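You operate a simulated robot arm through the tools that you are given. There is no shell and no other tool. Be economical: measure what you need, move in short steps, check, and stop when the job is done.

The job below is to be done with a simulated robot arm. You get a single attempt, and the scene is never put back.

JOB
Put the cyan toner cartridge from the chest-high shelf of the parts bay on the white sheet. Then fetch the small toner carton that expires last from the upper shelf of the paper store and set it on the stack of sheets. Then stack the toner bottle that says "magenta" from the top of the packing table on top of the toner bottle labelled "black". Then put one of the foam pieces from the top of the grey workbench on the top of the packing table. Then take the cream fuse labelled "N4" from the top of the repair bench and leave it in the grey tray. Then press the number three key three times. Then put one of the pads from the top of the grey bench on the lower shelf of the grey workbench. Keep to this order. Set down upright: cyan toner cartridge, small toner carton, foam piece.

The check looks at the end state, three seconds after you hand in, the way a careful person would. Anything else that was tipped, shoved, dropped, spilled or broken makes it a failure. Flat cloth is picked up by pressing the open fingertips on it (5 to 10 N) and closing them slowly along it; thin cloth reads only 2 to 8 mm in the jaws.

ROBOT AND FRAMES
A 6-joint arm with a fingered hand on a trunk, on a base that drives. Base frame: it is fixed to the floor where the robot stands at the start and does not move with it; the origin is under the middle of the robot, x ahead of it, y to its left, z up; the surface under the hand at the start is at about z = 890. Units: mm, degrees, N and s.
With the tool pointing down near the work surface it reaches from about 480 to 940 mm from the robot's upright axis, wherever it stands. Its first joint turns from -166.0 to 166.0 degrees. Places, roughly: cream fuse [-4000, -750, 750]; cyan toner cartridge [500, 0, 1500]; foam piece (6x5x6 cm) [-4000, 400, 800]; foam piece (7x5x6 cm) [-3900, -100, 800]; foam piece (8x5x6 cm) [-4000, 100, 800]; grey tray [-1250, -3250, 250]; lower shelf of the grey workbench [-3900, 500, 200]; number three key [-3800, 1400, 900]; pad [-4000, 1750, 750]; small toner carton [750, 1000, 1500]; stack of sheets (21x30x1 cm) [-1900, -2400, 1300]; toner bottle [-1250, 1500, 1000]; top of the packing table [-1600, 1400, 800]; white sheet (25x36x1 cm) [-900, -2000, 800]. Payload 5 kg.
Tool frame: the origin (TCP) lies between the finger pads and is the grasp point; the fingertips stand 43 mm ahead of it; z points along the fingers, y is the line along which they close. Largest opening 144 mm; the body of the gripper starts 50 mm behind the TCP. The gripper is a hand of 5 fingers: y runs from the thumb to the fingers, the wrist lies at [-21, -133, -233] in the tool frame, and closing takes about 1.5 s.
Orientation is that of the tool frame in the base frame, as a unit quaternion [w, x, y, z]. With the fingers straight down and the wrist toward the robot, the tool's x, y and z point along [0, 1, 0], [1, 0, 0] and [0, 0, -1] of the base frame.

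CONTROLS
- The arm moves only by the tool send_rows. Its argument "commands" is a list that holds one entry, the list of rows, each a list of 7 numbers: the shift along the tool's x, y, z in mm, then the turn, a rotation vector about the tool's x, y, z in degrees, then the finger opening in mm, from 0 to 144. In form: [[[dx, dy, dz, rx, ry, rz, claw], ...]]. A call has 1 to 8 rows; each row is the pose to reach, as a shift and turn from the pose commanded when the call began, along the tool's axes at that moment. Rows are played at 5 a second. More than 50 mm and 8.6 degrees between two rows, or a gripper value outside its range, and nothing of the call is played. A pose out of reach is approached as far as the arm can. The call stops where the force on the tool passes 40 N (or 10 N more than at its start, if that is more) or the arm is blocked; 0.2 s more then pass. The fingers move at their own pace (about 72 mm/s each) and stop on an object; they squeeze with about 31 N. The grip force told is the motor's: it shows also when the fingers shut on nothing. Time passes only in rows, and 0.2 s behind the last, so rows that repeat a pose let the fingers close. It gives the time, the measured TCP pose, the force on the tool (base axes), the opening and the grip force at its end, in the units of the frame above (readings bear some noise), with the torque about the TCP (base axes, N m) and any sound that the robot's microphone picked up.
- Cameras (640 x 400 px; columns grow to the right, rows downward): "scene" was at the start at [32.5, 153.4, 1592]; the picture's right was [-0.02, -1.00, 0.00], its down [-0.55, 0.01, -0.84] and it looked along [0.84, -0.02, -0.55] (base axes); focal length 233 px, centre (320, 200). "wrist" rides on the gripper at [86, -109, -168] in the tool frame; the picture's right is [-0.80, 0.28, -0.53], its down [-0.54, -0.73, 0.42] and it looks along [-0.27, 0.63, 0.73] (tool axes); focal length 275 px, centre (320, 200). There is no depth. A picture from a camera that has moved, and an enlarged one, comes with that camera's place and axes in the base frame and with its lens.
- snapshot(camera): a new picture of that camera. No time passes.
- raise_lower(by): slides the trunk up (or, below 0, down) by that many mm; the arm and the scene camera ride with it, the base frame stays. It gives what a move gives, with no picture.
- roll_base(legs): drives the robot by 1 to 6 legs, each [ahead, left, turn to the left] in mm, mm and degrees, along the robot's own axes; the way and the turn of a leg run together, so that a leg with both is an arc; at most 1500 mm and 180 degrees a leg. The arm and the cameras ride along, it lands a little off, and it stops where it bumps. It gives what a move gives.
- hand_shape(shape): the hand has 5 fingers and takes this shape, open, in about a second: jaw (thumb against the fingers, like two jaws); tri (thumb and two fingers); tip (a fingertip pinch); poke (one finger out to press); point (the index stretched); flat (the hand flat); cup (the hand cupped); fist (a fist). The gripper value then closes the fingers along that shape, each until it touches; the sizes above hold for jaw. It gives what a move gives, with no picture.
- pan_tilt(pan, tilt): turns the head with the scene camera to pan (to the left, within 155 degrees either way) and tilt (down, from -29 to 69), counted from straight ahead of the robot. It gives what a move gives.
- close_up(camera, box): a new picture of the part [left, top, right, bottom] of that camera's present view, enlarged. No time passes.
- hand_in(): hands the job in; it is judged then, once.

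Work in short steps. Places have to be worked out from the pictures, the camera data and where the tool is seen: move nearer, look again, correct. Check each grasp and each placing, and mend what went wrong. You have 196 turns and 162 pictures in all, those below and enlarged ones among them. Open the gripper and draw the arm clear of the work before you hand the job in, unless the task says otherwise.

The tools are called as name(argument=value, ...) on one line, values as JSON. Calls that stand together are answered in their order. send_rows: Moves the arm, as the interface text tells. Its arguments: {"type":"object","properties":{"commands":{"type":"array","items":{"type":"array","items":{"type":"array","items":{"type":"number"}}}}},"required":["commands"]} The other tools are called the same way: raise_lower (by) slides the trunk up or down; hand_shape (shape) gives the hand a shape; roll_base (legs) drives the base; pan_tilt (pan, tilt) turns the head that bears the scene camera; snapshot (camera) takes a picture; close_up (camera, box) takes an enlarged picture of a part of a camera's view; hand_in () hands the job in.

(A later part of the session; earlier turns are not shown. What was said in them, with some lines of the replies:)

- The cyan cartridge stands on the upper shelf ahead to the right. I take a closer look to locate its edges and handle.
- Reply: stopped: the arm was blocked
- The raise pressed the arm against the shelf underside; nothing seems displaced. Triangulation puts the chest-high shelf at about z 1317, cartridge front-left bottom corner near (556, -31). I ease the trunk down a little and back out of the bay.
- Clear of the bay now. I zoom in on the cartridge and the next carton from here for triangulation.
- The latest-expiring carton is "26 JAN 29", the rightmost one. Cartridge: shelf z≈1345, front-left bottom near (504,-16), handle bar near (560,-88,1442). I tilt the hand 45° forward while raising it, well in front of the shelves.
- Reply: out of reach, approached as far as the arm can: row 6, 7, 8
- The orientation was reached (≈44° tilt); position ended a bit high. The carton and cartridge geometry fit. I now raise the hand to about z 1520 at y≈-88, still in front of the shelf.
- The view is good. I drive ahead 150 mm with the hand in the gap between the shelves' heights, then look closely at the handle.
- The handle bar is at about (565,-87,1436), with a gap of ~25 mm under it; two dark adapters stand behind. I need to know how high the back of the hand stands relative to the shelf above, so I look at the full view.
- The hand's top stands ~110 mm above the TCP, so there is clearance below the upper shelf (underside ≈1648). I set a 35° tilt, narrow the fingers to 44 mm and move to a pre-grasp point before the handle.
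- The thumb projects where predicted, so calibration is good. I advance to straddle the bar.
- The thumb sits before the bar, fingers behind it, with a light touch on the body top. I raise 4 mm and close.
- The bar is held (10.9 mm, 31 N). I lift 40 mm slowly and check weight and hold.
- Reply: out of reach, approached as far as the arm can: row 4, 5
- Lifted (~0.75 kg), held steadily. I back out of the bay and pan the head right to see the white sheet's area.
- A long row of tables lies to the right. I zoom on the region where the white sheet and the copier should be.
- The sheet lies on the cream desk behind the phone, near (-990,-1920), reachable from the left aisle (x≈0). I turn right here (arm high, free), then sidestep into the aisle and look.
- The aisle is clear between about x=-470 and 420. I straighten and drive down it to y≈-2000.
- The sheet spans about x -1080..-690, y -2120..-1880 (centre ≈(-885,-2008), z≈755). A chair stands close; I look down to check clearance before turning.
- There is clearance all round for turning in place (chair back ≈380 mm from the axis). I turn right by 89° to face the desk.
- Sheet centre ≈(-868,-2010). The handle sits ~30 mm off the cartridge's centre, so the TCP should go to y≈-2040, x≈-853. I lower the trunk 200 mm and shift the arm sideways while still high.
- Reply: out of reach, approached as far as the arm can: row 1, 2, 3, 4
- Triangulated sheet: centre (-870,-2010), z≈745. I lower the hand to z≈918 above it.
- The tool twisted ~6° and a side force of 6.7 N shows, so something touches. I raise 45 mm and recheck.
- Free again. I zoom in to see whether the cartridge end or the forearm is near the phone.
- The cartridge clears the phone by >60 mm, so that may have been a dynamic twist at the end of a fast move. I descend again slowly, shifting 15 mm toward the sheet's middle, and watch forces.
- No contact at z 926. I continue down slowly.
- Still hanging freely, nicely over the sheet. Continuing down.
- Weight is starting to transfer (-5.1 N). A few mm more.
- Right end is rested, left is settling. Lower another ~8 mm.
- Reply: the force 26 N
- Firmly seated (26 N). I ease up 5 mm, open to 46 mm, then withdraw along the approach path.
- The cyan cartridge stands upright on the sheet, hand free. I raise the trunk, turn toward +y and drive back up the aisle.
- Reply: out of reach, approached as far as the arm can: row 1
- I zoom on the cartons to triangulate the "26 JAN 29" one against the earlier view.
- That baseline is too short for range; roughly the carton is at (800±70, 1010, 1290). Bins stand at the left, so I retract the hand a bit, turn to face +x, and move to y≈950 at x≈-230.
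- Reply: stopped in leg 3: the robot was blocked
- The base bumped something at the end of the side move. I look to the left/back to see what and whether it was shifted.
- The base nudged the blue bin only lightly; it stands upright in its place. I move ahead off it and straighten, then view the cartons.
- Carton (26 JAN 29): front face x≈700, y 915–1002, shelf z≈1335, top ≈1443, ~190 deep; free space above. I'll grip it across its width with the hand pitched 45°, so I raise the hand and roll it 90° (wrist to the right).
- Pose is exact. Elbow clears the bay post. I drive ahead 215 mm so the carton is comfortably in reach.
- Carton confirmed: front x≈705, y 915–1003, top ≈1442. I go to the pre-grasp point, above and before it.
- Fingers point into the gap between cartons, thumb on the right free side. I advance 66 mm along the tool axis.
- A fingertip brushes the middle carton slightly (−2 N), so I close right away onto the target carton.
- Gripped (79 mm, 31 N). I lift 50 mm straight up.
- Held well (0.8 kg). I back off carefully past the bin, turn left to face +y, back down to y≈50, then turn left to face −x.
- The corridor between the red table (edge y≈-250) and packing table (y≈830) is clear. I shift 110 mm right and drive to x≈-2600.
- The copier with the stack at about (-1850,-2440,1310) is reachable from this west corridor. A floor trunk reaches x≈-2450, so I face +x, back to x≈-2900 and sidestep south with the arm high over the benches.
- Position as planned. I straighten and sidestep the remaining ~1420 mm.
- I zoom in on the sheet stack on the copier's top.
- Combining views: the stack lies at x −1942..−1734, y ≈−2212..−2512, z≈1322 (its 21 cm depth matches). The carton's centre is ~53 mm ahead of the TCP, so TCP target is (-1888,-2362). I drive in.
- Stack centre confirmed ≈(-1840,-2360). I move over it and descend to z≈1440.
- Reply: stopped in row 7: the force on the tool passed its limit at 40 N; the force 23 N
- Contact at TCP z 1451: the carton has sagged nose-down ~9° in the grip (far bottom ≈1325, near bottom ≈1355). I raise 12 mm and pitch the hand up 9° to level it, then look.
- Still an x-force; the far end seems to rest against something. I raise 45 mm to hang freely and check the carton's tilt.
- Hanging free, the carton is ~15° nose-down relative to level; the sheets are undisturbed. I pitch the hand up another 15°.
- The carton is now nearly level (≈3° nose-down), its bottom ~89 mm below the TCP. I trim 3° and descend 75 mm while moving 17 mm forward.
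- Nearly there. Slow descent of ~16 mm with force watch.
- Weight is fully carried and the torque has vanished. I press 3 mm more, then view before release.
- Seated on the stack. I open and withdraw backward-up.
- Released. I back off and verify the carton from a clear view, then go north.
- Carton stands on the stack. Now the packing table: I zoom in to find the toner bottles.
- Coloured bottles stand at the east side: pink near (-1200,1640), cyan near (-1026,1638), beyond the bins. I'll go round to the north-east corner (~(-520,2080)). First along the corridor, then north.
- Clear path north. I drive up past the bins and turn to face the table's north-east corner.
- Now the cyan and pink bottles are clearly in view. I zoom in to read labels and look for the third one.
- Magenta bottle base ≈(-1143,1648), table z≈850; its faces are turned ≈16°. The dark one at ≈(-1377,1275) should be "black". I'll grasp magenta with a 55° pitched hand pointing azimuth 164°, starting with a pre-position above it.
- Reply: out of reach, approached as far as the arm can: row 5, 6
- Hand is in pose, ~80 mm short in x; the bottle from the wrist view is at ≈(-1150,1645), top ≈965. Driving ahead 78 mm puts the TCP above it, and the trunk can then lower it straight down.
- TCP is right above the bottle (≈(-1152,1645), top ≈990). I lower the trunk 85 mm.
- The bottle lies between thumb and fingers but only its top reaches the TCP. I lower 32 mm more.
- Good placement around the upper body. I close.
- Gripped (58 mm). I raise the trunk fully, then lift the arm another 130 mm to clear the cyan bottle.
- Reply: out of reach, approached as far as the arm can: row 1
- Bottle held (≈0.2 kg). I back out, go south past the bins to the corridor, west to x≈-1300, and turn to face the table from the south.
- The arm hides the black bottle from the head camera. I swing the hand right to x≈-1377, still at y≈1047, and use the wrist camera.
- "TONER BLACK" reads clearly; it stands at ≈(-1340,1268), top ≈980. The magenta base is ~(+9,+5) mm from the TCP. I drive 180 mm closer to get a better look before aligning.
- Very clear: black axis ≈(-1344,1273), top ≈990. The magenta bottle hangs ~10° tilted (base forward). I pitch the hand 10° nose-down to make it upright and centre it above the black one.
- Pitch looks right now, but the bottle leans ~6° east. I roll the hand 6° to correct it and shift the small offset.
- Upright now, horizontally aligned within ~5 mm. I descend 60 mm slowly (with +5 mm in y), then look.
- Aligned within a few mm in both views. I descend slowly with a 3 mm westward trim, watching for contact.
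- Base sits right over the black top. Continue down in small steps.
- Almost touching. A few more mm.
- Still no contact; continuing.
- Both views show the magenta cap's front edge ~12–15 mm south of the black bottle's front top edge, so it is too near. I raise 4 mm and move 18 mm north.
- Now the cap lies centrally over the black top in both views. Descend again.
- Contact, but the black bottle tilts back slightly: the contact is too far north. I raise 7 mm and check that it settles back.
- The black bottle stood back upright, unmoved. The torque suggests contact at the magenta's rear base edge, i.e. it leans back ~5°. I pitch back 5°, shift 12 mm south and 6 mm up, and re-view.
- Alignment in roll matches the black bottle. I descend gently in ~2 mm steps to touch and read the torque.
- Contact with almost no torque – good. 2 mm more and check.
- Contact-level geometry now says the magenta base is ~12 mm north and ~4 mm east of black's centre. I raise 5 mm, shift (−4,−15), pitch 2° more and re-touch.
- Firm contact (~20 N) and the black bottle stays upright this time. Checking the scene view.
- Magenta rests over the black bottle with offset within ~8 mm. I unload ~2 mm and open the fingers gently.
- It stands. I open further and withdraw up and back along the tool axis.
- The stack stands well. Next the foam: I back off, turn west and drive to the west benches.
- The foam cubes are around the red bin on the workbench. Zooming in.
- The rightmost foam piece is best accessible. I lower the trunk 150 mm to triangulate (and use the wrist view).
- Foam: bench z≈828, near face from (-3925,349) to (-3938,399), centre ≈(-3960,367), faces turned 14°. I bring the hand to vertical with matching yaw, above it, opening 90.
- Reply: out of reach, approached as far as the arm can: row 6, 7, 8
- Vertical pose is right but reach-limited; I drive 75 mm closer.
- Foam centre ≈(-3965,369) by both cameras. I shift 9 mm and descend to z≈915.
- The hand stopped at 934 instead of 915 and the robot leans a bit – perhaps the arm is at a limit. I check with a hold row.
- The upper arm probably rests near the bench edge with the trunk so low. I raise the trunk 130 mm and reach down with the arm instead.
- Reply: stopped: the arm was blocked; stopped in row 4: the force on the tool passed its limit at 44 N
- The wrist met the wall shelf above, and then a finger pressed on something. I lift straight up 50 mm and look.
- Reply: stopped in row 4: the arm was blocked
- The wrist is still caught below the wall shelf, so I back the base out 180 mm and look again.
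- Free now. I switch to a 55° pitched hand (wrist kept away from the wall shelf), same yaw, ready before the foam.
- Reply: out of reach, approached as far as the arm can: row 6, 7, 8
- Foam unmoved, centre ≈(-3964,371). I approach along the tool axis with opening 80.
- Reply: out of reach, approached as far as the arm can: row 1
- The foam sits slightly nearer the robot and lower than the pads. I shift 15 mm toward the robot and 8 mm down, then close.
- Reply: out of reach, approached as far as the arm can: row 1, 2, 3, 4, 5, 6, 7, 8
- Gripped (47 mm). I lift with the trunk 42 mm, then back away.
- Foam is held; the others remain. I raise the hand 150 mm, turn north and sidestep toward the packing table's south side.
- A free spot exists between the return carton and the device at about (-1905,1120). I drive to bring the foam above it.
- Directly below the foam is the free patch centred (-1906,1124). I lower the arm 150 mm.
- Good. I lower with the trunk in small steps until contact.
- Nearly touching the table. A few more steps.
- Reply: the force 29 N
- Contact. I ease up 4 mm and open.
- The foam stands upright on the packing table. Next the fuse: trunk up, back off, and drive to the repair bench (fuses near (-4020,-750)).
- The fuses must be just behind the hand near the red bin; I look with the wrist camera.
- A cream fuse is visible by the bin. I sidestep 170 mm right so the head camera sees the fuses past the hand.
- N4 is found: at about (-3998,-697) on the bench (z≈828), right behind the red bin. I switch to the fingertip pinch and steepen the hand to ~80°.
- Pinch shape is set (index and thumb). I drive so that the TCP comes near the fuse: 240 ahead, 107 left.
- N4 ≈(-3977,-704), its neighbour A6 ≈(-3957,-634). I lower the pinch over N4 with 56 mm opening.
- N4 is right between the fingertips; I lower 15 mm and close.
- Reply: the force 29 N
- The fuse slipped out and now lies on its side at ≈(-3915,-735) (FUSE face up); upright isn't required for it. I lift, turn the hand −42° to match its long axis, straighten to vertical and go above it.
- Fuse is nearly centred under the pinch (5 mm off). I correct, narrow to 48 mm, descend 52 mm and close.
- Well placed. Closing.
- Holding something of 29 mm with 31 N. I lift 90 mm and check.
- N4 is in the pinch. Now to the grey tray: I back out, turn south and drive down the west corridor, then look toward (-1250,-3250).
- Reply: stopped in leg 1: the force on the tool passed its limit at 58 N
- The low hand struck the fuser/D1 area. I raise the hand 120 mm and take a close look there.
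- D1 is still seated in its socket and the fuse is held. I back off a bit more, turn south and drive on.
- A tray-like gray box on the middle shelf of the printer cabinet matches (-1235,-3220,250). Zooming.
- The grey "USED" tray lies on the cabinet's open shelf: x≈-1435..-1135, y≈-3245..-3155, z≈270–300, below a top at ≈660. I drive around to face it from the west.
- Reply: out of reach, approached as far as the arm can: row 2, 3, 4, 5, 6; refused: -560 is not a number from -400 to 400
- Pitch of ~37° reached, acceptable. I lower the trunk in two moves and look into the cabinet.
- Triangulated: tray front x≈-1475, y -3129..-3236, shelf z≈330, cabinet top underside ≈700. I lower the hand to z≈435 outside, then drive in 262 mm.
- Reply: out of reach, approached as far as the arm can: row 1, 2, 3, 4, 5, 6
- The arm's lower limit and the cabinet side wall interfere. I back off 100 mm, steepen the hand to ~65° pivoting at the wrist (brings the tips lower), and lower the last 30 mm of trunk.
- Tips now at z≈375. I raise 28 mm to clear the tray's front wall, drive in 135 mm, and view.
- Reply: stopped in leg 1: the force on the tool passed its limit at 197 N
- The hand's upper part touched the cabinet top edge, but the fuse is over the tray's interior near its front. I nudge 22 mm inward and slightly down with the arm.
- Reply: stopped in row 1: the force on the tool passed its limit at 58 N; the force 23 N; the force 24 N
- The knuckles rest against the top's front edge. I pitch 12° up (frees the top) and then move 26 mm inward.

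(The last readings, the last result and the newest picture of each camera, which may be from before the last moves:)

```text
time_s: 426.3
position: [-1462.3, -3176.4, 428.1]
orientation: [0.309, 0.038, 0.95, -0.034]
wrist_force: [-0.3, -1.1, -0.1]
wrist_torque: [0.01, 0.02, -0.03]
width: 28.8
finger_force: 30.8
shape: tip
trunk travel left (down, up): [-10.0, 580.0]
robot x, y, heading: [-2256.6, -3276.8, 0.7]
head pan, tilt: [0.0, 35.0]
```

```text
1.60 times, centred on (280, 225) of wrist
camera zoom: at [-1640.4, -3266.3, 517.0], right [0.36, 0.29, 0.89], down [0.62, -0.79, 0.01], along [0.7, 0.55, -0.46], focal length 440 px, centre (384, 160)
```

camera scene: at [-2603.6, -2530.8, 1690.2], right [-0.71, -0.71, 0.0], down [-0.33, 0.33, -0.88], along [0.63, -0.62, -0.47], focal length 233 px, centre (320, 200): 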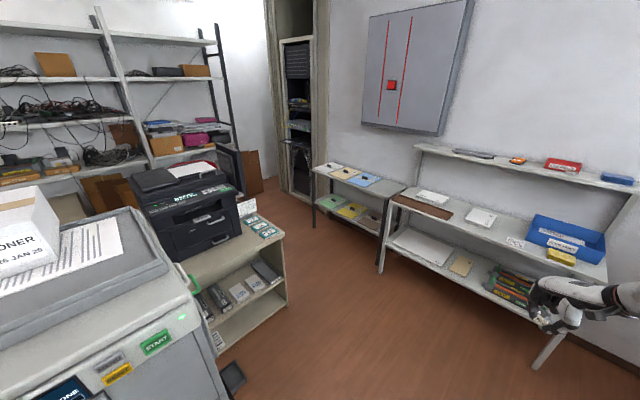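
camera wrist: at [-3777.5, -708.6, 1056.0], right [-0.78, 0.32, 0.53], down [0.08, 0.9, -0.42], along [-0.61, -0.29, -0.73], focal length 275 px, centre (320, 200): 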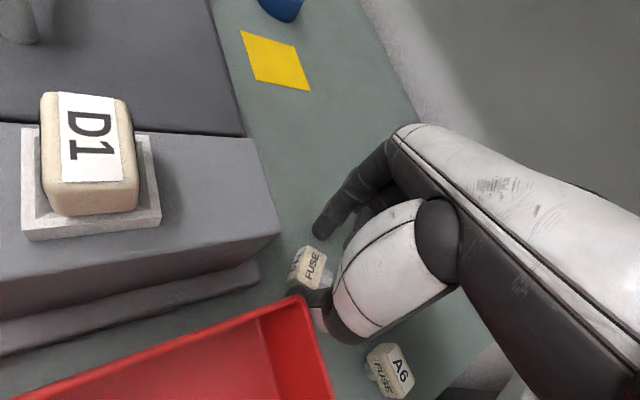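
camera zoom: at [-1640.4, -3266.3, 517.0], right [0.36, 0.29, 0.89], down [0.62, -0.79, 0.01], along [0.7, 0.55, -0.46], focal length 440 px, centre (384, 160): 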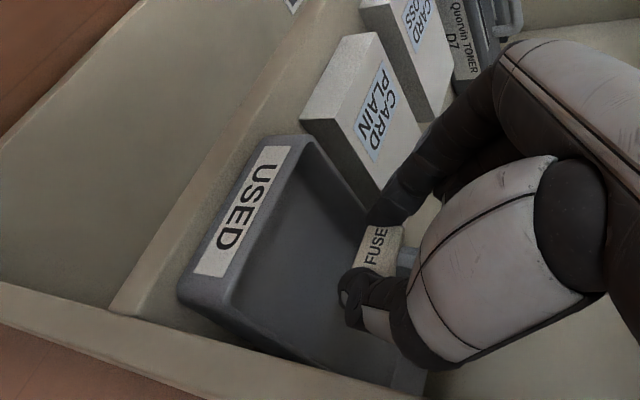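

The fuse is well inside the tray now and nothing touches. I lower ~20 mm and open to 46.

send_rows(commands=[[[4, 0, 6, 0, 0, 0, 12], [8, 0, 11, 0, 0, 0, 12], [11, 0, 15, 0, 0, 0, 12], [11, 0, 15, 0, 0, 0, 12], [11, 0, 15, 0, 0, 0, 36], [11, 0, 15, 0, 0, 0, 46], [11, 0, 15, 0, 0, 0, 46], [5, 0, 5, 0, 0, 0, 46]]])

close_up(camera="wrist", box=[80, 100, 480, 350])

```text
time_s: 428.1
position: [-1463.8, -3176.6, 421.9]
orientation: [0.308, 0.037, 0.95, -0.034]
wrist_force: [-0.4, -0.3, 0.4]
wrist_torque: [-0.01, -0.02, 0.02]
width: 45.9
finger_force: 0.0
shape: tip
trunk travel left (down, up): [-10.0, 580.0]
robot x, y, heading: [-2256.9, -3278.1, 0.8]
head pan, tilt: [0.0, 35.0]
```

```text
1.60 times, centred on (280, 225) of wrist
camera zoom: at [-1641.7, -3267.0, 510.6], right [0.36, 0.29, 0.89], down [0.62, -0.79, 0.01], along [0.7, 0.55, -0.46], focal length 440 px, centre (384, 160)
```

zoom: 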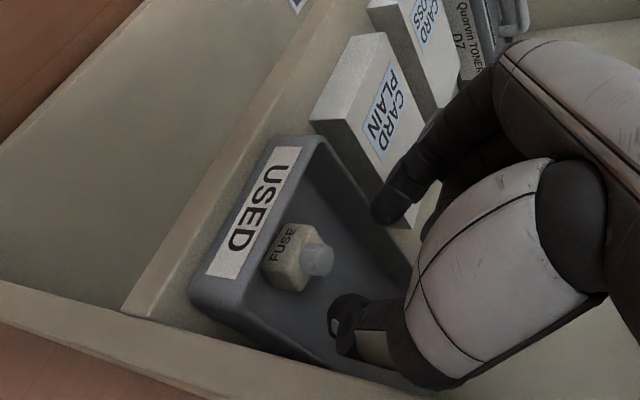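

N4 lies in the grey tray. Only 4 pictures remain, so I must be sparing. I raise slightly, back out of the cabinet, raise the trunk and head for the north-west bench.

raise_lower(by=12)

roll_base(legs=[[-300, 0, 0], [-280, 0, 0]])

raise_lower(by=400)

raise_lower(by=178)

hand_shape(shape="poke")

```text
time_s: 428.7
position: [-1464.1, -3177.7, 433.2]
orientation: [0.309, 0.037, 0.95, -0.034]
wrist_force: [-0.1, -0.6, 0.4]
wrist_torque: [0.01, -0.02, -0.01]
width: 45.9
finger_force: 0.1
shape: tip
trunk travel left (down, up): [-22.0, 568.0]
robot x, y, heading: [-2255.2, -3279.1, 1.0]
head pan, tilt: [0.0, 35.0]
```

```text
time_s: 432.3
position: [-2052.4, -3184.2, 434.3]
orientation: [0.31, 0.032, 0.95, -0.033]
wrist_force: [0.5, 0.3, -1.2]
wrist_torque: [-0.02, -0.03, 0.01]
width: 45.8
finger_force: 0.1
shape: tip
trunk travel left (down, up): [-22.0, 568.0]
robot x, y, heading: [-2845.2, -3288.4, 1.5]
head pan, tilt: [0.0, 35.0]
```

```text
time_s: 436.2
position: [-2052.5, -3182.8, 834.4]
orientation: [0.309, 0.032, 0.95, -0.033]
wrist_force: [-0.4, -0.9, -0.3]
wrist_torque: [0.04, -0.01, 0.01]
width: 45.9
finger_force: 0.0
shape: tip
trunk travel left (down, up): [-422.0, 168.0]
robot x, y, heading: [-2841.8, -3289.0, 1.6]
head pan, tilt: [0.0, 35.0]
```

```text
time_s: 438.1
position: [-2052.6, -3183.3, 1001.6]
orientation: [0.31, 0.032, 0.95, -0.033]
wrist_force: [-0.5, -0.9, -0.1]
wrist_torque: [0.01, 0.0, 0.03]
width: 45.9
finger_force: 0.0
shape: tip
out of reach, approached as far as the arm can: row 1
trunk travel left (down, up): [-590.0, 0.0]
robot x, y, heading: [-2841.6, -3292.8, 1.1]
head pan, tilt: [0.0, 35.0]
```

```text
time_s: 439.0
position: [-2052.6, -3183.0, 1001.0]
orientation: [0.309, 0.032, 0.95, -0.033]
wrist_force: [-0.1, 1.0, 0.7]
wrist_torque: [-0.01, 0.02, 0.01]
width: 0.1
finger_force: 0.0
shape: poke
trunk travel left (down, up): [-590.0, 0.0]
robot x, y, heading: [-2846.0, -3291.7, 1.4]
head pan, tilt: [0.0, 35.0]
```

I back up a little, turn north and drive up the corridor to y≈1400, then face west.

roll_base(legs=[[-120, 0, 0], [0, 0, 88.6], [1500, 0, 0], [1500, 0, 0], [1400, 0, 0]])

roll_base(legs=[[0, 0, 90]])

pan_tilt(pan=0, tilt=40)

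```text
time_s: 464.7
position: [-2717.4, 1937.3, 1001.3]
orientation: [0.254, -0.605, 0.733, 0.181]
wrist_force: [0.0, 0.4, -0.3]
wrist_torque: [-0.02, -0.01, 0.02]
width: 0.0
finger_force: 0.0
shape: poke
trunk travel left (down, up): [-590.0, 0.0]
robot x, y, heading: [-2709.6, 1138.2, 84.3]
head pan, tilt: [0.0, 35.0]
```

```text
time_s: 468.9
position: [-3507.2, 1145.5, 1001.2]
orientation: [-0.055, 0.945, -0.102, -0.306]
wrist_force: [-0.2, 0.2, -0.9]
wrist_torque: [-0.02, 0.03, 0.01]
width: 0.2
finger_force: 0.0
shape: poke
trunk travel left (down, up): [-590.0, 0.0]
robot x, y, heading: [-2703.7, 1137.4, 173.0]
head pan, tilt: [0.0, 35.0]
```

```text
time_s: 469.5
position: [-3506.1, 1144.7, 1001.8]
orientation: [-0.055, 0.945, -0.101, -0.306]
wrist_force: [0.2, -0.1, 0.1]
wrist_torque: [0.03, 0.03, -0.03]
width: 0.0
finger_force: 0.0
shape: poke
trunk travel left (down, up): [-590.0, 0.0]
robot x, y, heading: [-2708.0, 1138.4, 173.1]
head pan, tilt: [0.0, 40.0]
```

I straighten and sidestep north so that both the key and the pads lie left of the hand in the head camera's view, then take one enlarged picture.

roll_base(legs=[[0, 0, 7], [200, -750, 0]])

close_up(camera="scene", box=[190, 120, 382, 240])

```text
time_s: 474.4
position: [-3714.1, 1803.0, 1001.6]
orientation: [-0.035, 0.949, -0.04, -0.31]
wrist_force: [0.2, -0.3, -0.5]
wrist_torque: [0.0, -0.03, 0.01]
width: 0.0
finger_force: 0.1
shape: poke
trunk travel left (down, up): [-590.0, 0.0]
robot x, y, heading: [-2924.2, 1897.3, -179.5]
head pan, tilt: [0.0, 40.0]
```

```text
3.33 times, centred on (286, 180) of scene
camera zoom: at [-2942.1, 1742.8, 1671.7], right [-0.01, 1.0, 0.0], down [0.64, 0.01, -0.77], along [-0.77, -0.01, -0.64], focal length 778 px, centre (433, 267)
```

zoom: 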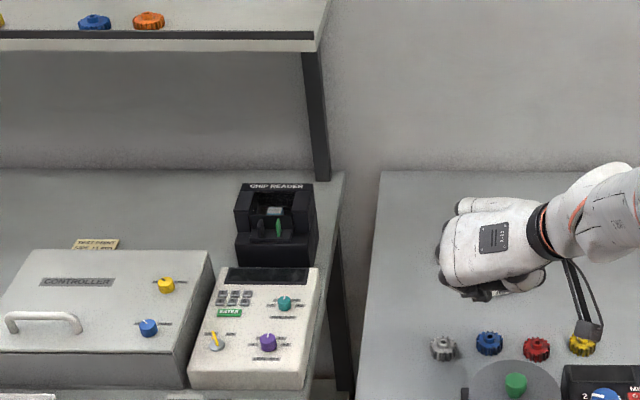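

The keypad is on the white device: key 3 should be near (-3807,1454); pads are probably behind the hand. I make the hand vertical and swing it left toward the keypad, then drive 250 mm closer – so one picture can show both the keypad with finger and the pads.

send_rows(commands=[[[18, 40, -17, -0.5, 4.5, -0.6, 144], [36, 81, -34, -1, 9, -1.2, 144], [54, 121, -51, -1.5, 13.5, -1.8, 144], [72, 162, -67, -2, 18, -2.3, 144], [90, 202, -84, -2.6, 22.6, -2.9, 144], [108, 243, -101, -3.1, 27.1, -3.5, 144], [127, 283, -118, -3.6, 31.6, -4.1, 144], [145, 324, -135, -4.1, 36.1, -4.7, 144]]])

roll_base(legs=[[245, 0, 0]])

snapshot(camera="wrist")

```text
time_s: 476.2
position: [-3548.8, 1460.5, 1011.2]
orientation: [0.0, 1.0, 0.0, 0.001]
wrist_force: [-0.1, 0.3, 0.3]
wrist_torque: [-0.02, -0.01, 0.0]
width: 0.0
finger_force: 0.0
shape: poke
trunk travel left (down, up): [-590.0, 0.0]
robot x, y, heading: [-2920.6, 1898.4, -179.7]
head pan, tilt: [0.0, 40.0]
```

```text
time_s: 478.0
position: [-3791.4, 1456.4, 1010.4]
orientation: [0.001, 1.0, 0.002, 0.001]
wrist_force: [-0.3, -0.7, -0.9]
wrist_torque: [0.01, -0.04, -0.01]
width: 0.1
finger_force: 0.0
shape: poke
trunk travel left (down, up): [-590.0, 0.0]
robot x, y, heading: [-3162.1, 1895.5, -179.2]
head pan, tilt: [0.0, 40.0]
```

```text
2 pictures are left
camera wrist: at [-3707.4, 1564.9, 1178.5], right [-0.8, -0.29, 0.53], down [-0.55, 0.72, -0.42], along [-0.26, -0.63, -0.73], focal length 275 px, centre (320, 200)
```

wrist: 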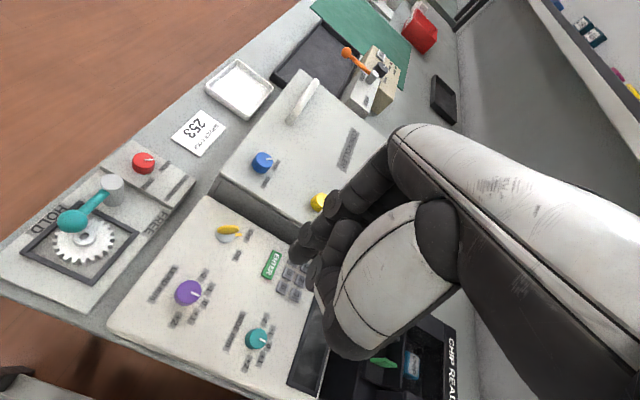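

Now one scene close-up covering keypad, fingertip and the pad area.

close_up(camera="scene", box=[226, 186, 370, 276])

```text
4.44 times, centred on (298, 231) of scene
camera zoom: at [-3186.2, 1739.5, 1671.6], right [-0.01, 1.0, 0.0], down [0.64, 0.01, -0.77], along [-0.77, -0.01, -0.64], focal length 1037 px, centre (418, 62)
```

zoom: 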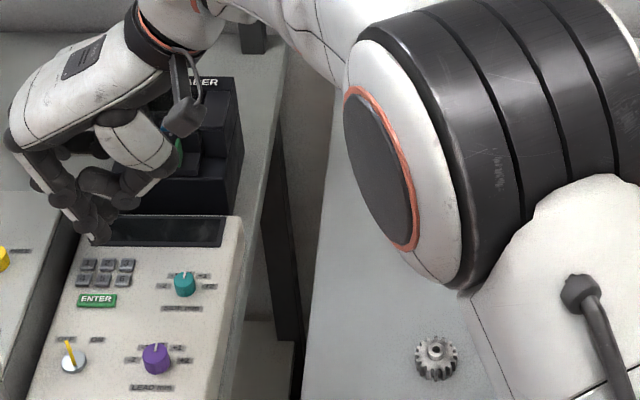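

Keypad: six keys in two rows; three rays agree on key 3 (top right of the 1-2-3 row) at ≈(-3851,1439,859). The fingertip is ≈(+1,−10,−60) from the TCP. I move it ~25 mm above key 3.

send_rows(commands=[[[-20, 2, 0, 0, 0, 0, 144], [-40, 5, 0, 0, 0, 0, 144], [-61, 7, 10, 0, 0, 0, 144], [-61, 7, 30, 0, 0, 0, 144], [-61, 7, 50, 0, 0, 0, 144], [-61, 7, 62, 0, 0, 0, 144], [-61, 7, 62, 0, 0, 0, 144]]])

```text
time_s: 479.6
position: [-3853.0, 1447.3, 947.8]
orientation: [0.0, 1.0, 0.003, 0.001]
wrist_force: [-0.6, 0.3, 0.2]
wrist_torque: [-0.02, 0.01, 0.0]
width: 0.2
finger_force: 0.0
shape: poke
trunk travel left (down, up): [-590.0, 0.0]
robot x, y, heading: [-3161.0, 1897.1, -179.0]
head pan, tilt: [0.0, 40.0]
```

No picture to spare here; I descend by force feel. Down 16 mm, then small steps.

send_rows(commands=[[[0, 0, 8, 0, 0, 0, 144], [0, 0, 14, 0, 0, 0, 144], [0, 0, 17, 0, 0, 0, 144], [0, 0, 19, 0, 0, 0, 144], [0, 0, 21, 0, 0, 0, 144]]])

```text
time_s: 480.8
position: [-3853.0, 1449.3, 927.8]
orientation: [0.001, 1.0, 0.002, 0.001]
wrist_force: [-0.1, 0.0, -0.3]
wrist_torque: [0.01, -0.01, 0.01]
width: 0.0
finger_force: 0.0
shape: poke
trunk travel left (down, up): [-590.0, 0.0]
robot x, y, heading: [-3164.2, 1894.4, -179.4]
head pan, tilt: [0.0, 40.0]
```

send_rows(commands=[[[0, 0, 2, 0, 0, 0, 144], [0, 0, 4, 0, 0, 0, 144], [0, 0, 6, 0, 0, 0, 144]]])

```text
time_s: 481.6
position: [-3851.8, 1449.2, 921.1]
orientation: [0.0, 1.0, 0.003, 0.0]
wrist_force: [-0.4, -0.5, 0.5]
wrist_torque: [-0.02, 0.01, 0.0]
width: 0.1
finger_force: 0.1
shape: poke
trunk travel left (down, up): [-590.0, 0.0]
robot x, y, heading: [-3163.8, 1896.1, -179.1]
head pan, tilt: [0.0, 40.0]
```

send_rows(commands=[[[0, 0, 2, 0, 0, 0, 144], [0, 0, 4, 0, 0, 0, 144]]])

send_rows(commands=[[[0, 0, 2, 0, 0, 0, 144], [0, 0, 3, 0, 0, 0, 144]]])

```text
time_s: 482.2
position: [-3852.5, 1448.7, 918.3]
orientation: [0.001, 1.0, 0.003, 0.001]
wrist_force: [0.2, 0.7, 0.2]
wrist_torque: [0.02, -0.02, -0.03]
width: 0.0
finger_force: 0.1
shape: poke
trunk travel left (down, up): [-590.0, 0.0]
robot x, y, heading: [-3165.6, 1893.6, -178.7]
head pan, tilt: [0.0, 40.0]
```

```text
time_s: 482.8
position: [-3852.0, 1450.3, 915.1]
orientation: [0.001, 1.0, 0.002, 0.001]
wrist_force: [0.3, 0.4, -0.7]
wrist_torque: [0.0, 0.02, 0.03]
width: 0.0
finger_force: 0.2
shape: poke
trunk travel left (down, up): [-590.0, 0.0]
robot x, y, heading: [-3165.0, 1899.7, -179.0]
head pan, tilt: [0.0, 40.0]
```

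send_rows(commands=[[[0, 0, 1.5, 0, 0, 0, 144], [0, 0, 3, 0, 0, 0, 144]]])

send_rows(commands=[[[0, 0, 1.5, 0, 0, 0, 144], [0, 0, 2.5, 0, 0, 0, 144]]])

```text
time_s: 483.4
position: [-3853.5, 1449.7, 911.2]
orientation: [0.001, 1.0, 0.002, 0.001]
wrist_force: [0.3, -1.0, 0.6]
wrist_torque: [0.01, -0.01, 0.0]
width: 0.1
finger_force: 0.0
shape: poke
trunk travel left (down, up): [-590.0, 0.0]
robot x, y, heading: [-3163.0, 1895.8, -179.2]
head pan, tilt: [0.0, 40.0]
heard: click
```

```text
time_s: 484.0
position: [-3852.8, 1449.3, 910.9]
orientation: [0.0, 1.0, 0.002, -0.001]
wrist_force: [-2.1, -0.3, 4.9]
wrist_torque: [0.01, 0.13, 0.01]
width: 0.0
finger_force: 0.1
shape: poke
trunk travel left (down, up): [-590.0, 0.0]
robot x, y, heading: [-3161.3, 1897.0, -179.4]
head pan, tilt: [0.0, 40.0]
```

A click was heard: first press. I release 8 mm and press again twice, checking for clicks.

send_rows(commands=[[[0, 0, -4, 0, 0, 0, 144], [0, 0, -9, 0, 0, 0, 144], [0, 0, -9, 0, 0, 0, 144]]])

send_rows(commands=[[[0, 0, 3, 0, 0, 0, 144], [0, 0, 6, 0, 0, 0, 144], [0, 0, 8.5, 0, 0, 0, 144], [0, 0, 8.5, 0, 0, 0, 144]]])

send_rows(commands=[[[0, 0, -4, 0, 0, 0, 144], [0, 0, -8.5, 0, 0, 0, 144], [0, 0, -8.5, 0, 0, 0, 144]]])

```text
time_s: 484.8
position: [-3850.9, 1449.2, 918.9]
orientation: [0.0, 1.0, 0.003, 0.001]
wrist_force: [1.0, -0.4, 0.1]
wrist_torque: [-0.01, 0.02, 0.04]
width: 0.0
finger_force: 0.1
shape: poke
trunk travel left (down, up): [-590.0, 0.0]
robot x, y, heading: [-3164.2, 1900.1, -179.1]
head pan, tilt: [0.0, 40.0]
```

```text
time_s: 485.8
position: [-3852.1, 1449.2, 911.2]
orientation: [0.001, 1.0, 0.002, -0.001]
wrist_force: [0.2, -0.9, 4.3]
wrist_torque: [-0.03, 0.05, 0.03]
width: 0.0
finger_force: 0.0
shape: poke
trunk travel left (down, up): [-590.0, 0.0]
robot x, y, heading: [-3167.1, 1897.5, -179.4]
head pan, tilt: [0.0, 40.0]
heard: click
```

```text
time_s: 486.6
position: [-3852.4, 1448.5, 917.2]
orientation: [0.0, 1.0, 0.003, 0.001]
wrist_force: [-0.3, -0.5, -0.2]
wrist_torque: [0.01, 0.0, 0.02]
width: 0.1
finger_force: 0.1
shape: poke
trunk travel left (down, up): [-590.0, 0.0]
robot x, y, heading: [-3166.6, 1895.9, -179.2]
head pan, tilt: [0.0, 40.0]
```

Second click. Third press.

send_rows(commands=[[[0, 0, 3, 0, 0, 0, 144], [0, 0, 6, 0, 0, 0, 144], [0, 0, 8.5, 0, 0, 0, 144], [0, 0, 8.5, 0, 0, 0, 144]]])

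send_rows(commands=[[[0, 0, -10, 0, 0, 0, 144], [0, 0, -40, 0, 0, 0, 144], [0, 0, -80, 0, 0, 0, 144], [0, 0, -120, 0, 0, 0, 144], [0, 0, -120, 0, 0, 0, 144]]])

```text
time_s: 487.6
position: [-3851.9, 1448.0, 910.3]
orientation: [0.001, 1.0, 0.002, 0.0]
wrist_force: [0.5, 0.4, 7.9]
wrist_torque: [0.01, 0.14, -0.02]
width: 0.0
finger_force: 0.2
shape: poke
trunk travel left (down, up): [-590.0, 0.0]
robot x, y, heading: [-3166.8, 1894.5, -179.1]
head pan, tilt: [0.0, 40.0]
heard: click
```

```text
time_s: 488.8
position: [-3853.6, 1448.5, 1029.6]
orientation: [0.0, 1.0, 0.003, 0.001]
wrist_force: [0.2, 0.9, -0.2]
wrist_torque: [0.03, 0.01, 0.0]
width: 0.1
finger_force: 0.0
shape: poke
trunk travel left (down, up): [-590.0, 0.0]
robot x, y, heading: [-3164.1, 1893.1, -179.2]
head pan, tilt: [0.0, 40.0]
```

Three clicks. Now the pads: I back off, switch to jaw, swing the hand to the right side and move north so the last picture shows the grey bench unobstructed.

roll_base(legs=[[-270, 0, 0]])

hand_shape(shape="jaw")

send_rows(commands=[[[0, -45, -5, 0, 0, 0, 100], [0, -90, -10, 0, 0, 0, 100], [0, -135, -15, 0, 0, 0, 100], [0, -180, -20, 0, 0, 0, 100], [0, -225, -25, 0, 0, 0, 100], [0, -270, -30, 0, 0, 0, 100], [0, -315, -35, 0, 0, 0, 100], [0, -360, -40, 0, 0, 0, 100]]])

send_rows(commands=[[[0, -45, 0, 0, 0, 0, 100], [0, -90, 0, 0, 0, 0, 100], [0, -135, 0, 0, 0, 0, 100], [0, -135, 0, 0, 0, 0, 100]]])

roll_base(legs=[[0, -270, -0.8]])

```text
time_s: 490.6
position: [-3586.2, 1449.8, 1028.8]
orientation: [0.0, 1.0, 0.005, 0.0]
wrist_force: [0.4, -0.1, 1.6]
wrist_torque: [0.01, 0.0, 0.0]
width: 0.1
finger_force: 0.1
shape: poke
trunk travel left (down, up): [-590.0, 0.0]
robot x, y, heading: [-2900.0, 1899.0, -178.7]
head pan, tilt: [0.0, 40.0]
```

```text
time_s: 491.5
position: [-3586.5, 1450.1, 1028.9]
orientation: [0.0, 1.0, 0.005, 0.001]
wrist_force: [-0.9, 0.5, 0.0]
wrist_torque: [-0.01, 0.01, -0.02]
width: 143.8
finger_force: 0.0
shape: jaw
trunk travel left (down, up): [-590.0, 0.0]
robot x, y, heading: [-2901.9, 1896.3, -178.9]
head pan, tilt: [0.0, 40.0]
```

```text
time_s: 493.3
position: [-3589.6, 1812.7, 1068.0]
orientation: [0.001, 1.0, 0.005, 0.001]
wrist_force: [0.1, 0.0, 0.7]
wrist_torque: [0.01, -0.02, 0.02]
width: 100.2
finger_force: 0.2
shape: jaw
trunk travel left (down, up): [-590.0, 0.0]
robot x, y, heading: [-2901.4, 1898.5, -179.0]
head pan, tilt: [0.0, 40.0]
```

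```text
time_s: 494.3
position: [-3592.1, 1947.1, 1069.1]
orientation: [0.0, 1.0, 0.005, 0.001]
wrist_force: [-0.7, 1.2, 0.3]
wrist_torque: [-0.06, -0.02, 0.0]
width: 99.8
finger_force: 0.1
shape: jaw
trunk travel left (down, up): [-590.0, 0.0]
robot x, y, heading: [-2899.5, 1900.5, -179.1]
head pan, tilt: [0.0, 40.0]
```

```text
time_s: 496.2
position: [-3591.3, 2234.1, 1069.4]
orientation: [-0.001, 1.0, -0.007, 0.001]
wrist_force: [-0.5, -0.5, 0.3]
wrist_torque: [-0.05, 0.0, -0.02]
width: 100.3
finger_force: 0.0
shape: jaw
trunk travel left (down, up): [-590.0, 0.0]
robot x, y, heading: [-2904.8, 2168.2, 179.8]
head pan, tilt: [0.0, 40.0]
```

Last picture: the grey bench's back area.

close_up(camera="scene", box=[172, 132, 364, 252])

```text
3.33 times, centred on (268, 192) of scene
camera zoom: at [-2926.2, 2014.7, 1671.8], right [0.0, 1.0, 0.0], down [0.64, 0.0, -0.77], along [-0.77, 0.0, -0.64], focal length 778 px, centre (493, 227)
```

zoom: 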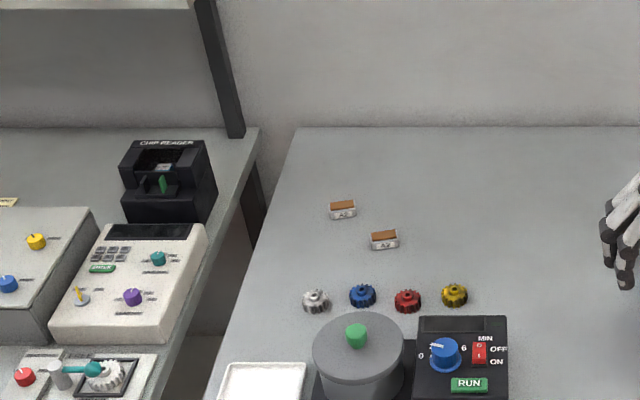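

The pads are small blocks (≈46×23×20 mm). I choose the nearer one at ≈(-3893,1836), long axis turned ~13°, bench z≈828. I drive to bring the vertical hand above it.

roll_base(legs=[[0, 398, 0], [290, 0, 0]])

```text
time_s: 500.3
position: [-3878.5, 1824.2, 1069.6]
orientation: [-0.001, 1.0, 0.0, 0.0]
wrist_force: [0.4, 0.9, 0.4]
wrist_torque: [-0.01, 0.07, 0.01]
width: 100.0
finger_force: 0.0
shape: jaw
trunk travel left (down, up): [-590.0, 0.0]
robot x, y, heading: [-3189.9, 1768.9, -179.5]
head pan, tilt: [0.0, 40.0]
```

I align (−14, +12 mm, −13° yaw), opening 75, and descend to z≈890.

send_rows(commands=[[[-5, -4, 20, 0, 0, -4, 75], [-10, -8, 45, 0, 0, -8, 75], [-14, -12, 75, 0, 0, -13, 75], [-14, -12, 105, 0, 0, -13, 75], [-14, -12, 135, 0, 0, -13, 75], [-14, -12, 160, 0, 0, -13, 75], [-14, -12, 180, 0, 0, -13, 75], [-14, -12, 180, 0, 0, -13, 75]]])

send_rows(commands=[[[0, 0, 3, 0, 0, 0, 75], [0, 0, 6, 0, 0, 0, 75], [0, 0, 9, 0, 0, 0, 75], [0, 0, 9, 0, 0, 0, 75]]])

```text
time_s: 502.1
position: [-3893.7, 1836.2, 890.1]
orientation: [0.0, 0.994, 0.113, 0.001]
wrist_force: [0.1, 0.3, 0.4]
wrist_torque: [0.01, 0.0, 0.0]
width: 75.7
finger_force: 0.0
shape: jaw
trunk travel left (down, up): [-590.0, 0.0]
robot x, y, heading: [-3187.8, 1770.5, -179.5]
head pan, tilt: [0.0, 40.0]
```

```text
time_s: 503.1
position: [-3890.8, 1835.4, 880.6]
orientation: [0.001, 0.994, 0.114, 0.001]
wrist_force: [0.7, -0.1, -0.2]
wrist_torque: [0.02, -0.02, 0.01]
width: 75.2
finger_force: 0.2
shape: jaw
trunk travel left (down, up): [-590.0, 0.0]
robot x, y, heading: [-3187.2, 1770.3, -179.6]
head pan, tilt: [0.0, 40.0]
```

Descend in small steps to feel the bench.

send_rows(commands=[[[0, 0, 2, 0, 0, 0, 75], [0, 0, 4, 0, 0, 0, 75], [0, 0, 4, 0, 0, 0, 75]]])

send_rows(commands=[[[0, 0, 2, 0, 0, 0, 75], [0, 0, 4, 0, 0, 0, 75], [0, 0, 4, 0, 0, 0, 75]]])

```text
time_s: 503.9
position: [-3891.8, 1835.1, 875.7]
orientation: [0.001, 0.994, 0.113, 0.0]
wrist_force: [0.2, 0.2, 0.7]
wrist_torque: [0.0, -0.02, -0.02]
width: 75.4
finger_force: 0.1
shape: jaw
trunk travel left (down, up): [-590.0, 0.0]
robot x, y, heading: [-3191.6, 1767.7, -179.5]
head pan, tilt: [0.0, 40.0]
```

```text
time_s: 504.7
position: [-3890.8, 1835.1, 872.1]
orientation: [0.001, 0.994, 0.113, 0.001]
wrist_force: [-0.7, -0.5, 0.6]
wrist_torque: [-0.01, 0.02, 0.01]
width: 75.6
finger_force: 0.1
shape: jaw
trunk travel left (down, up): [-590.0, 0.0]
robot x, y, heading: [-3194.0, 1771.8, -179.6]
head pan, tilt: [0.0, 40.0]
```

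send_rows(commands=[[[0, 0, 2, 0, 0, 0, 75], [0, 0, 4, 0, 0, 0, 75], [0, 0, 4, 0, 0, 0, 75]]])

send_rows(commands=[[[0, 0, 2, 0, 0, 0, 75], [0, 0, 4, 0, 0, 0, 75], [0, 0, 4, 0, 0, 0, 75]]])

```text
time_s: 505.5
position: [-3892.9, 1835.3, 868.3]
orientation: [0.0, 0.994, 0.114, 0.0]
wrist_force: [0.4, 0.7, 0.4]
wrist_torque: [-0.01, 0.02, -0.02]
width: 75.9
finger_force: 0.2
shape: jaw
trunk travel left (down, up): [-590.0, 0.0]
robot x, y, heading: [-3187.6, 1767.9, -179.7]
head pan, tilt: [0.0, 40.0]
```

```text
time_s: 506.3
position: [-3893.9, 1835.3, 865.3]
orientation: [0.0, 0.994, 0.114, 0.0]
wrist_force: [-0.4, 0.4, -0.5]
wrist_torque: [-0.01, 0.0, 0.0]
width: 75.3
finger_force: 0.0
shape: jaw
trunk travel left (down, up): [-590.0, 0.0]
robot x, y, heading: [-3188.7, 1765.7, -179.3]
head pan, tilt: [0.0, 40.0]
```

send_rows(commands=[[[0, 0, 3, 0, 0, 0, 75], [0, 0, 6, 0, 0, 0, 75], [0, 0, 6, 0, 0, 0, 75]]])

send_rows(commands=[[[0, 0, 3, 0, 0, 0, 75], [0, 0, 6, 0, 0, 0, 75], [0, 0, 6, 0, 0, 0, 75]]])

```text
time_s: 507.1
position: [-3893.1, 1834.6, 863.9]
orientation: [0.001, 0.994, 0.112, -0.003]
wrist_force: [-0.9, 0.1, 40.5]
wrist_torque: [-0.04, -0.28, -0.02]
width: 75.6
finger_force: 0.0
shape: jaw
trunk travel left (down, up): [-590.0, 0.0]
robot x, y, heading: [-3185.9, 1765.9, -179.5]
head pan, tilt: [0.0, 40.0]
```

```text
time_s: 507.5
position: [-3893.6, 1834.8, 864.1]
orientation: [0.001, 0.994, 0.111, -0.005]
wrist_force: [1.4, 0.0, 18.9]
wrist_torque: [-0.03, -0.28, -0.05]
width: 75.6
finger_force: 0.1
shape: jaw
trunk travel left (down, up): [-590.0, 0.0]
robot x, y, heading: [-3190.7, 1771.5, -179.3]
head pan, tilt: [0.0, 40.0]
stopped in row 1: the force on the tool passed its limit at 53 N (the readings are from after the stop); the commanded pose is now the measured one
```

Bench found at z≈821, so the pad is ~10 mm farther. I rise 5 mm, shift 10 mm, and close slowly.

send_rows(commands=[[[0, 0, -5, 0, 0, 0, 75], [-10, -2, -5, 0, 0, 0, 75], [-10, -2, -5, 0, 0, 0, 60], [-10, -2, -5, 0, 0, 0, 50], [-10, -2, -5, 0, 0, 0, 40], [-10, -2, -5, 0, 0, 0, 25], [-10, -2, -5, 0, 0, 0, 10], [-10, -2, -5, 0, 0, 0, 10]]])

```text
time_s: 509.3
position: [-3903.9, 1836.6, 866.3]
orientation: [0.001, 0.994, 0.112, -0.003]
wrist_force: [-0.4, 0.4, -0.6]
wrist_torque: [0.0, 0.0, 0.04]
width: 24.5
finger_force: 30.9
shape: jaw
trunk travel left (down, up): [-590.0, 0.0]
robot x, y, heading: [-3184.3, 1769.5, -179.7]
head pan, tilt: [0.0, 40.0]
```

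Gripping something 24.5 mm thick. I hold, then lift 60 mm and re-read.

send_rows(commands=[[[0, 0, 0, 0, 0, 0, 10], [0, 0, -10, 0, 0, 0, 10], [0, 0, -30, 0, 0, 0, 10], [0, 0, -60, 0, 0, 0, 10], [0, 0, -90, 0, 0, 0, 10], [0, 0, -90, 0, 0, 0, 10]]])

```text
time_s: 510.7
position: [-3904.3, 1836.2, 956.4]
orientation: [0.001, 0.994, 0.112, -0.002]
wrist_force: [0.0, -0.2, -0.2]
wrist_torque: [0.02, 0.0, 0.0]
width: 24.3
finger_force: 31.3
shape: jaw
trunk travel left (down, up): [-590.0, 0.0]
robot x, y, heading: [-3188.3, 1767.1, -179.7]
head pan, tilt: [0.0, 40.0]
```

A solid grip on the pad. Plan: back off, go to y≈1080 (free stretch of the workbench's lower shelf between the brown tray and a small item), lower the trunk fully, drive the hand under the bench and set the pad down by feel.

roll_base(legs=[[-450, 0, 0], [0, 756, 0]])

raise_lower(by=-400)

raise_lower(by=-185)

```text
time_s: 512.6
position: [-3637.7, 1836.2, 958.1]
orientation: [0.0, 0.993, 0.116, -0.013]
wrist_force: [-0.4, -0.7, -0.5]
wrist_torque: [-0.02, -0.1, 0.01]
width: 24.5
finger_force: 31.0
shape: jaw
trunk travel left (down, up): [-590.0, 0.0]
robot x, y, heading: [-2918.7, 1771.2, -179.2]
head pan, tilt: [0.0, 40.0]
heard: snap
stopped in leg 1: the force on the tool passed its limit at 72 N (the readings are from after the stop); the commanded pose is now the measured one
```

```text
time_s: 513.3
position: [-3639.1, 1833.3, 956.2]
orientation: [0.002, 0.993, 0.113, -0.018]
wrist_force: [2.3, 1.6, 14.8]
wrist_torque: [-0.4, -0.49, 0.11]
width: 25.7
finger_force: 30.5
shape: jaw
trunk travel left (down, up): [-576.0, 14.0]
robot x, y, heading: [-2918.1, 1772.5, -179.3]
head pan, tilt: [0.0, 40.0]
stopped: the force on the tool passed its limit at 48 N (the readings are from after the stop); the commanded pose is now the measured one
```

```text
time_s: 513.7
position: [-3641.8, 1832.1, 955.1]
orientation: [0.006, 0.994, 0.111, -0.02]
wrist_force: [4.9, 1.7, 14.0]
wrist_torque: [-0.42, -0.57, 0.13]
width: 25.8
finger_force: 31.1
shape: jaw
trunk travel left (down, up): [-569.0, 21.0]
robot x, y, heading: [-2915.6, 1773.6, -179.4]
head pan, tilt: [0.0, 40.0]
stopped: the force on the tool passed its limit at 49 N (the readings are from after the stop); the commanded pose is now the measured one
```

The hand struck the jar with the green knob (a snap was heard). I raise the hand well clear before anything else.

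send_rows(commands=[[[0, 0, -20, 0, 0, 0, 10], [0, 0, -50, 0, 0, 0, 10], [0, 0, -90, 0, 0, 0, 10], [0, 0, -120, 0, 0, 0, 10], [0, 0, -120, 0, 0, 0, 10]]])

raise_lower(by=21)

roll_base(legs=[[-190, 0, 0], [0, 756, 0]])

```text
time_s: 514.9
position: [-3638.1, 1834.2, 1072.8]
orientation: [0.005, 0.994, 0.112, -0.018]
wrist_force: [0.6, -0.1, -0.5]
wrist_torque: [-0.01, 0.03, 0.0]
width: 25.1
finger_force: 30.7
shape: jaw
trunk travel left (down, up): [-569.0, 21.0]
robot x, y, heading: [-2912.1, 1773.8, -179.5]
head pan, tilt: [0.0, 40.0]
```

```text
time_s: 515.6
position: [-3638.9, 1835.2, 1093.2]
orientation: [0.005, 0.994, 0.112, -0.018]
wrist_force: [-0.2, 0.3, -1.0]
wrist_torque: [-0.01, 0.02, 0.01]
width: 25.0
finger_force: 30.8
shape: jaw
trunk travel left (down, up): [-590.0, 0.0]
robot x, y, heading: [-2917.1, 1770.5, -179.5]
head pan, tilt: [0.0, 40.0]
```

```text
time_s: 520.8
position: [-3442.6, 1080.9, 1093.0]
orientation: [0.003, 0.994, 0.11, -0.018]
wrist_force: [-0.3, -0.7, -0.3]
wrist_torque: [0.01, -0.01, -0.01]
width: 25.2
finger_force: 31.3
shape: jaw
trunk travel left (down, up): [-590.0, 0.0]
robot x, y, heading: [-2716.3, 1014.6, -179.3]
head pan, tilt: [0.0, 40.0]
```

Pad still held. I lower the trunk fully, then the arm, in front of the bench.

raise_lower(by=-400)

raise_lower(by=-185)

send_rows(commands=[[[0, 0, 25, 0, 0, 0, 10], [0, 0, 50, 0, 0, 0, 10], [0, 0, 75, 0, 0, 0, 10], [0, 0, 100, 0, 0, 0, 10], [0, 0, 120, 0, 0, 0, 10], [0, 0, 140, 0, 0, 0, 10], [0, 0, 140, 0, 0, 0, 10]]])

```text
time_s: 524.7
position: [-3441.6, 1079.5, 693.0]
orientation: [0.004, 0.994, 0.11, -0.019]
wrist_force: [0.1, 0.7, 0.7]
wrist_torque: [-0.01, 0.04, -0.02]
width: 25.1
finger_force: 30.6
shape: jaw
trunk travel left (down, up): [-190.0, 400.0]
robot x, y, heading: [-2722.2, 1019.2, -179.3]
head pan, tilt: [0.0, 40.0]
```

```text
time_s: 526.7
position: [-3443.7, 1080.7, 508.7]
orientation: [0.005, 0.994, 0.11, -0.019]
wrist_force: [0.5, 0.3, -0.5]
wrist_torque: [-0.02, -0.02, -0.05]
width: 25.0
finger_force: 30.9
shape: jaw
trunk travel left (down, up): [-5.0, 585.0]
robot x, y, heading: [-2721.4, 1014.1, -179.7]
head pan, tilt: [0.0, 40.0]
```

```text
time_s: 528.3
position: [-3447.1, 1079.6, 367.5]
orientation: [0.004, 0.994, 0.11, -0.019]
wrist_force: [-0.1, 0.5, -0.6]
wrist_torque: [-0.01, 0.01, -0.01]
width: 25.2
finger_force: 31.3
shape: jaw
trunk travel left (down, up): [-5.0, 585.0]
robot x, y, heading: [-2717.7, 1018.0, -179.3]
head pan, tilt: [0.0, 40.0]
```

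Now drive the hand under the bench top, 255 mm ahead.

roll_base(legs=[[130, 0, 0], [125, 0, 0]])

```text
time_s: 530.4
position: [-3698.1, 1077.9, 368.3]
orientation: [0.005, 0.994, 0.11, -0.019]
wrist_force: [-0.6, -0.3, -0.5]
wrist_torque: [0.0, 0.0, 0.03]
width: 25.1
finger_force: 31.3
shape: jaw
trunk travel left (down, up): [-5.0, 585.0]
robot x, y, heading: [-2968.2, 1014.1, -179.4]
head pan, tilt: [0.0, 40.0]
```

No contact. Descend by feel, 12 mm per call.

send_rows(commands=[[[0, 0, 4, 0, 0, 0, 10], [0, 0, 8, 0, 0, 0, 10], [0, 0, 12, 0, 0, 0, 10], [0, 0, 16, 0, 0, 0, 10], [0, 0, 20, 0, 0, 0, 10]]])

send_rows(commands=[[[0, 0, 4, 0, 0, 0, 10], [0, 0, 8, 0, 0, 0, 10], [0, 0, 12, 0, 0, 0, 10], [0, 0, 16, 0, 0, 0, 10], [0, 0, 20, 0, 0, 0, 10]]])

```text
time_s: 531.6
position: [-3698.1, 1075.4, 347.1]
orientation: [0.005, 0.994, 0.11, -0.02]
wrist_force: [0.6, -0.6, 0.0]
wrist_torque: [-0.02, -0.06, -0.02]
width: 24.9
finger_force: 31.5
shape: jaw
trunk travel left (down, up): [-5.0, 585.0]
robot x, y, heading: [-2969.1, 1017.6, -179.4]
head pan, tilt: [0.0, 40.0]
```

```text
time_s: 532.8
position: [-3698.7, 1076.6, 327.5]
orientation: [0.005, 0.994, 0.11, -0.019]
wrist_force: [-0.5, -0.5, 0.2]
wrist_torque: [0.01, 0.01, 0.01]
width: 25.4
finger_force: 31.2
shape: jaw
trunk travel left (down, up): [-5.0, 585.0]
robot x, y, heading: [-2966.3, 1015.1, -179.4]
head pan, tilt: [0.0, 40.0]
```

send_rows(commands=[[[0, 0, 4, 0, 0, 0, 10], [0, 0, 8, 0, 0, 0, 10], [0, 0, 12, 0, 0, 0, 10], [0, 0, 16, 0, 0, 0, 10], [0, 0, 20, 0, 0, 0, 10]]])

send_rows(commands=[[[0, 0, 4, 0, 0, 0, 10], [0, 0, 8, 0, 0, 0, 10], [0, 0, 12, 0, 0, 0, 10], [0, 0, 16, 0, 0, 0, 10], [0, 0, 20, 0, 0, 0, 10]]])

```text
time_s: 534.0
position: [-3697.7, 1075.8, 308.0]
orientation: [0.005, 0.994, 0.111, -0.018]
wrist_force: [0.1, 0.0, -0.1]
wrist_torque: [-0.02, 0.0, 0.0]
width: 25.1
finger_force: 30.7
shape: jaw
trunk travel left (down, up): [-5.0, 585.0]
robot x, y, heading: [-2973.9, 1013.6, -179.2]
head pan, tilt: [0.0, 40.0]
```

```text
time_s: 535.2
position: [-3698.5, 1076.0, 289.1]
orientation: [0.005, 0.994, 0.11, -0.019]
wrist_force: [0.4, -0.8, -0.7]
wrist_torque: [0.0, 0.01, -0.02]
width: 24.9
finger_force: 31.5
shape: jaw
trunk travel left (down, up): [-5.0, 585.0]
robot x, y, heading: [-2968.9, 1017.4, -179.3]
head pan, tilt: [0.0, 40.0]
```

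send_rows(commands=[[[0, 0, 4, 0, 0, 0, 10], [0, 0, 8, 0, 0, 0, 10], [0, 0, 12, 0, 0, 0, 10], [0, 0, 15, 0, 0, 0, 10]]])

send_rows(commands=[[[0, 0, 4, 0, 0, 0, 10], [0, 0, 8, 0, 0, 0, 10], [0, 0, 12, 0, 0, 0, 10], [0, 0, 15, 0, 0, 0, 10]]])

```text
time_s: 536.2
position: [-3700.7, 1074.9, 273.2]
orientation: [0.004, 0.994, 0.111, -0.02]
wrist_force: [0.8, 0.5, -0.1]
wrist_torque: [0.04, -0.03, -0.01]
width: 25.0
finger_force: 30.7
shape: jaw
trunk travel left (down, up): [-5.0, 585.0]
robot x, y, heading: [-2968.4, 1016.5, -179.5]
head pan, tilt: [0.0, 40.0]
```

```text
time_s: 537.3
position: [-3703.4, 1075.1, 265.2]
orientation: [0.008, 0.994, 0.108, -0.021]
wrist_force: [4.6, 1.9, 16.3]
wrist_torque: [-0.47, -0.61, 0.22]
width: 25.5
finger_force: 31.2
shape: jaw
trunk travel left (down, up): [-5.0, 585.0]
robot x, y, heading: [-2968.3, 1016.0, -179.4]
head pan, tilt: [0.0, 40.0]
stopped in row 4: the force on the tool passed its limit at 42 N (the readings are from after the stop); the commanded pose is now the measured one
```

Contact: shelf at z≈222. I ease up 4 mm and open the hand gently, then lift away.

send_rows(commands=[[[0, 0, -4, 0, 0, 0, 10], [0, 0, -4, 0, 0, 0, 30], [0, 0, -4, 0, 0, 0, 45], [0, 0, -4, 0, 0, 0, 60], [0, 0, -4, 0, 0, 0, 70], [0, 0, -30, 0, 0, 0, 70], [0, 0, -60, 0, 0, 0, 70], [0, 0, -100, 0, 0, 0, 70]]])

```text
time_s: 539.1
position: [-3698.9, 1073.5, 361.4]
orientation: [0.007, 0.994, 0.109, -0.02]
wrist_force: [0.8, 0.4, -2.3]
wrist_torque: [-0.04, -0.06, -0.04]
width: 69.3
finger_force: 0.1
shape: jaw
trunk travel left (down, up): [-5.0, 585.0]
robot x, y, heading: [-2969.7, 1015.5, -179.2]
head pan, tilt: [0.0, 40.0]
```

Released. I back straight out from under the bench and raise the trunk.

roll_base(legs=[[-300, 0, 0]])

raise_lower(by=300)

```text
time_s: 541.1
position: [-3400.5, 1081.0, 362.0]
orientation: [0.007, 0.994, 0.106, -0.021]
wrist_force: [0.2, -0.3, 0.2]
wrist_torque: [0.01, -0.01, 0.03]
width: 69.4
finger_force: 0.1
shape: jaw
trunk travel left (down, up): [-5.0, 585.0]
robot x, y, heading: [-2672.3, 1016.8, -179.9]
head pan, tilt: [0.0, 40.0]
```

```text
time_s: 544.1
position: [-3400.4, 1080.4, 661.5]
orientation: [0.007, 0.994, 0.105, -0.021]
wrist_force: [0.5, -0.1, 0.3]
wrist_torque: [-0.04, -0.02, 0.0]
width: 69.3
finger_force: 0.0
shape: jaw
trunk travel left (down, up): [-305.0, 285.0]
robot x, y, heading: [-2671.0, 1019.4, -179.8]
head pan, tilt: [0.0, 40.0]
```

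The gripper is open and the arm is clear; no pictures remain. I hand in.

hand_in()

```text
The job is handed in.
```

I handed the job in with all seven steps done in order, but I can't vouch for a clean result. The last two steps were done by feel after the pictures ran out.

**Seen in place:**
- The cyan cartridge stands on the white sheet.
- The carton marked 26 JAN 29 stands on the stack of sheets.
- The magenta bottle stands on the black one.
- One foam piece stands upright on the packing table.
- Fuse N4 lies in the grey tray.

**Not confirmed:**
- **Number three key:** I heard three clicks. I couldn't read the key labels, so I pressed the top-right key, assuming the top row is 1-2-3.
- **Pad:** I released it on the lower shelf of the grey workbench by touch. I never saw it resting there.

**Possible failures:**
- **Jar:** while carrying the pad, the hand hit something on the grey bench, most likely the jar with the green knob. I heard a snap and have not seen what broke.
- **D1 fuse:** the hand bumped the fuser by D1. It looked seated afterwards, perhaps slightly tilted.
- **Smaller contacts:** the base nudged the blue paper bin, and the middle carton shifted a few millimetres. The arm also pressed against the parts-bay and workbench shelves and hit the printer cabinet's top edge.
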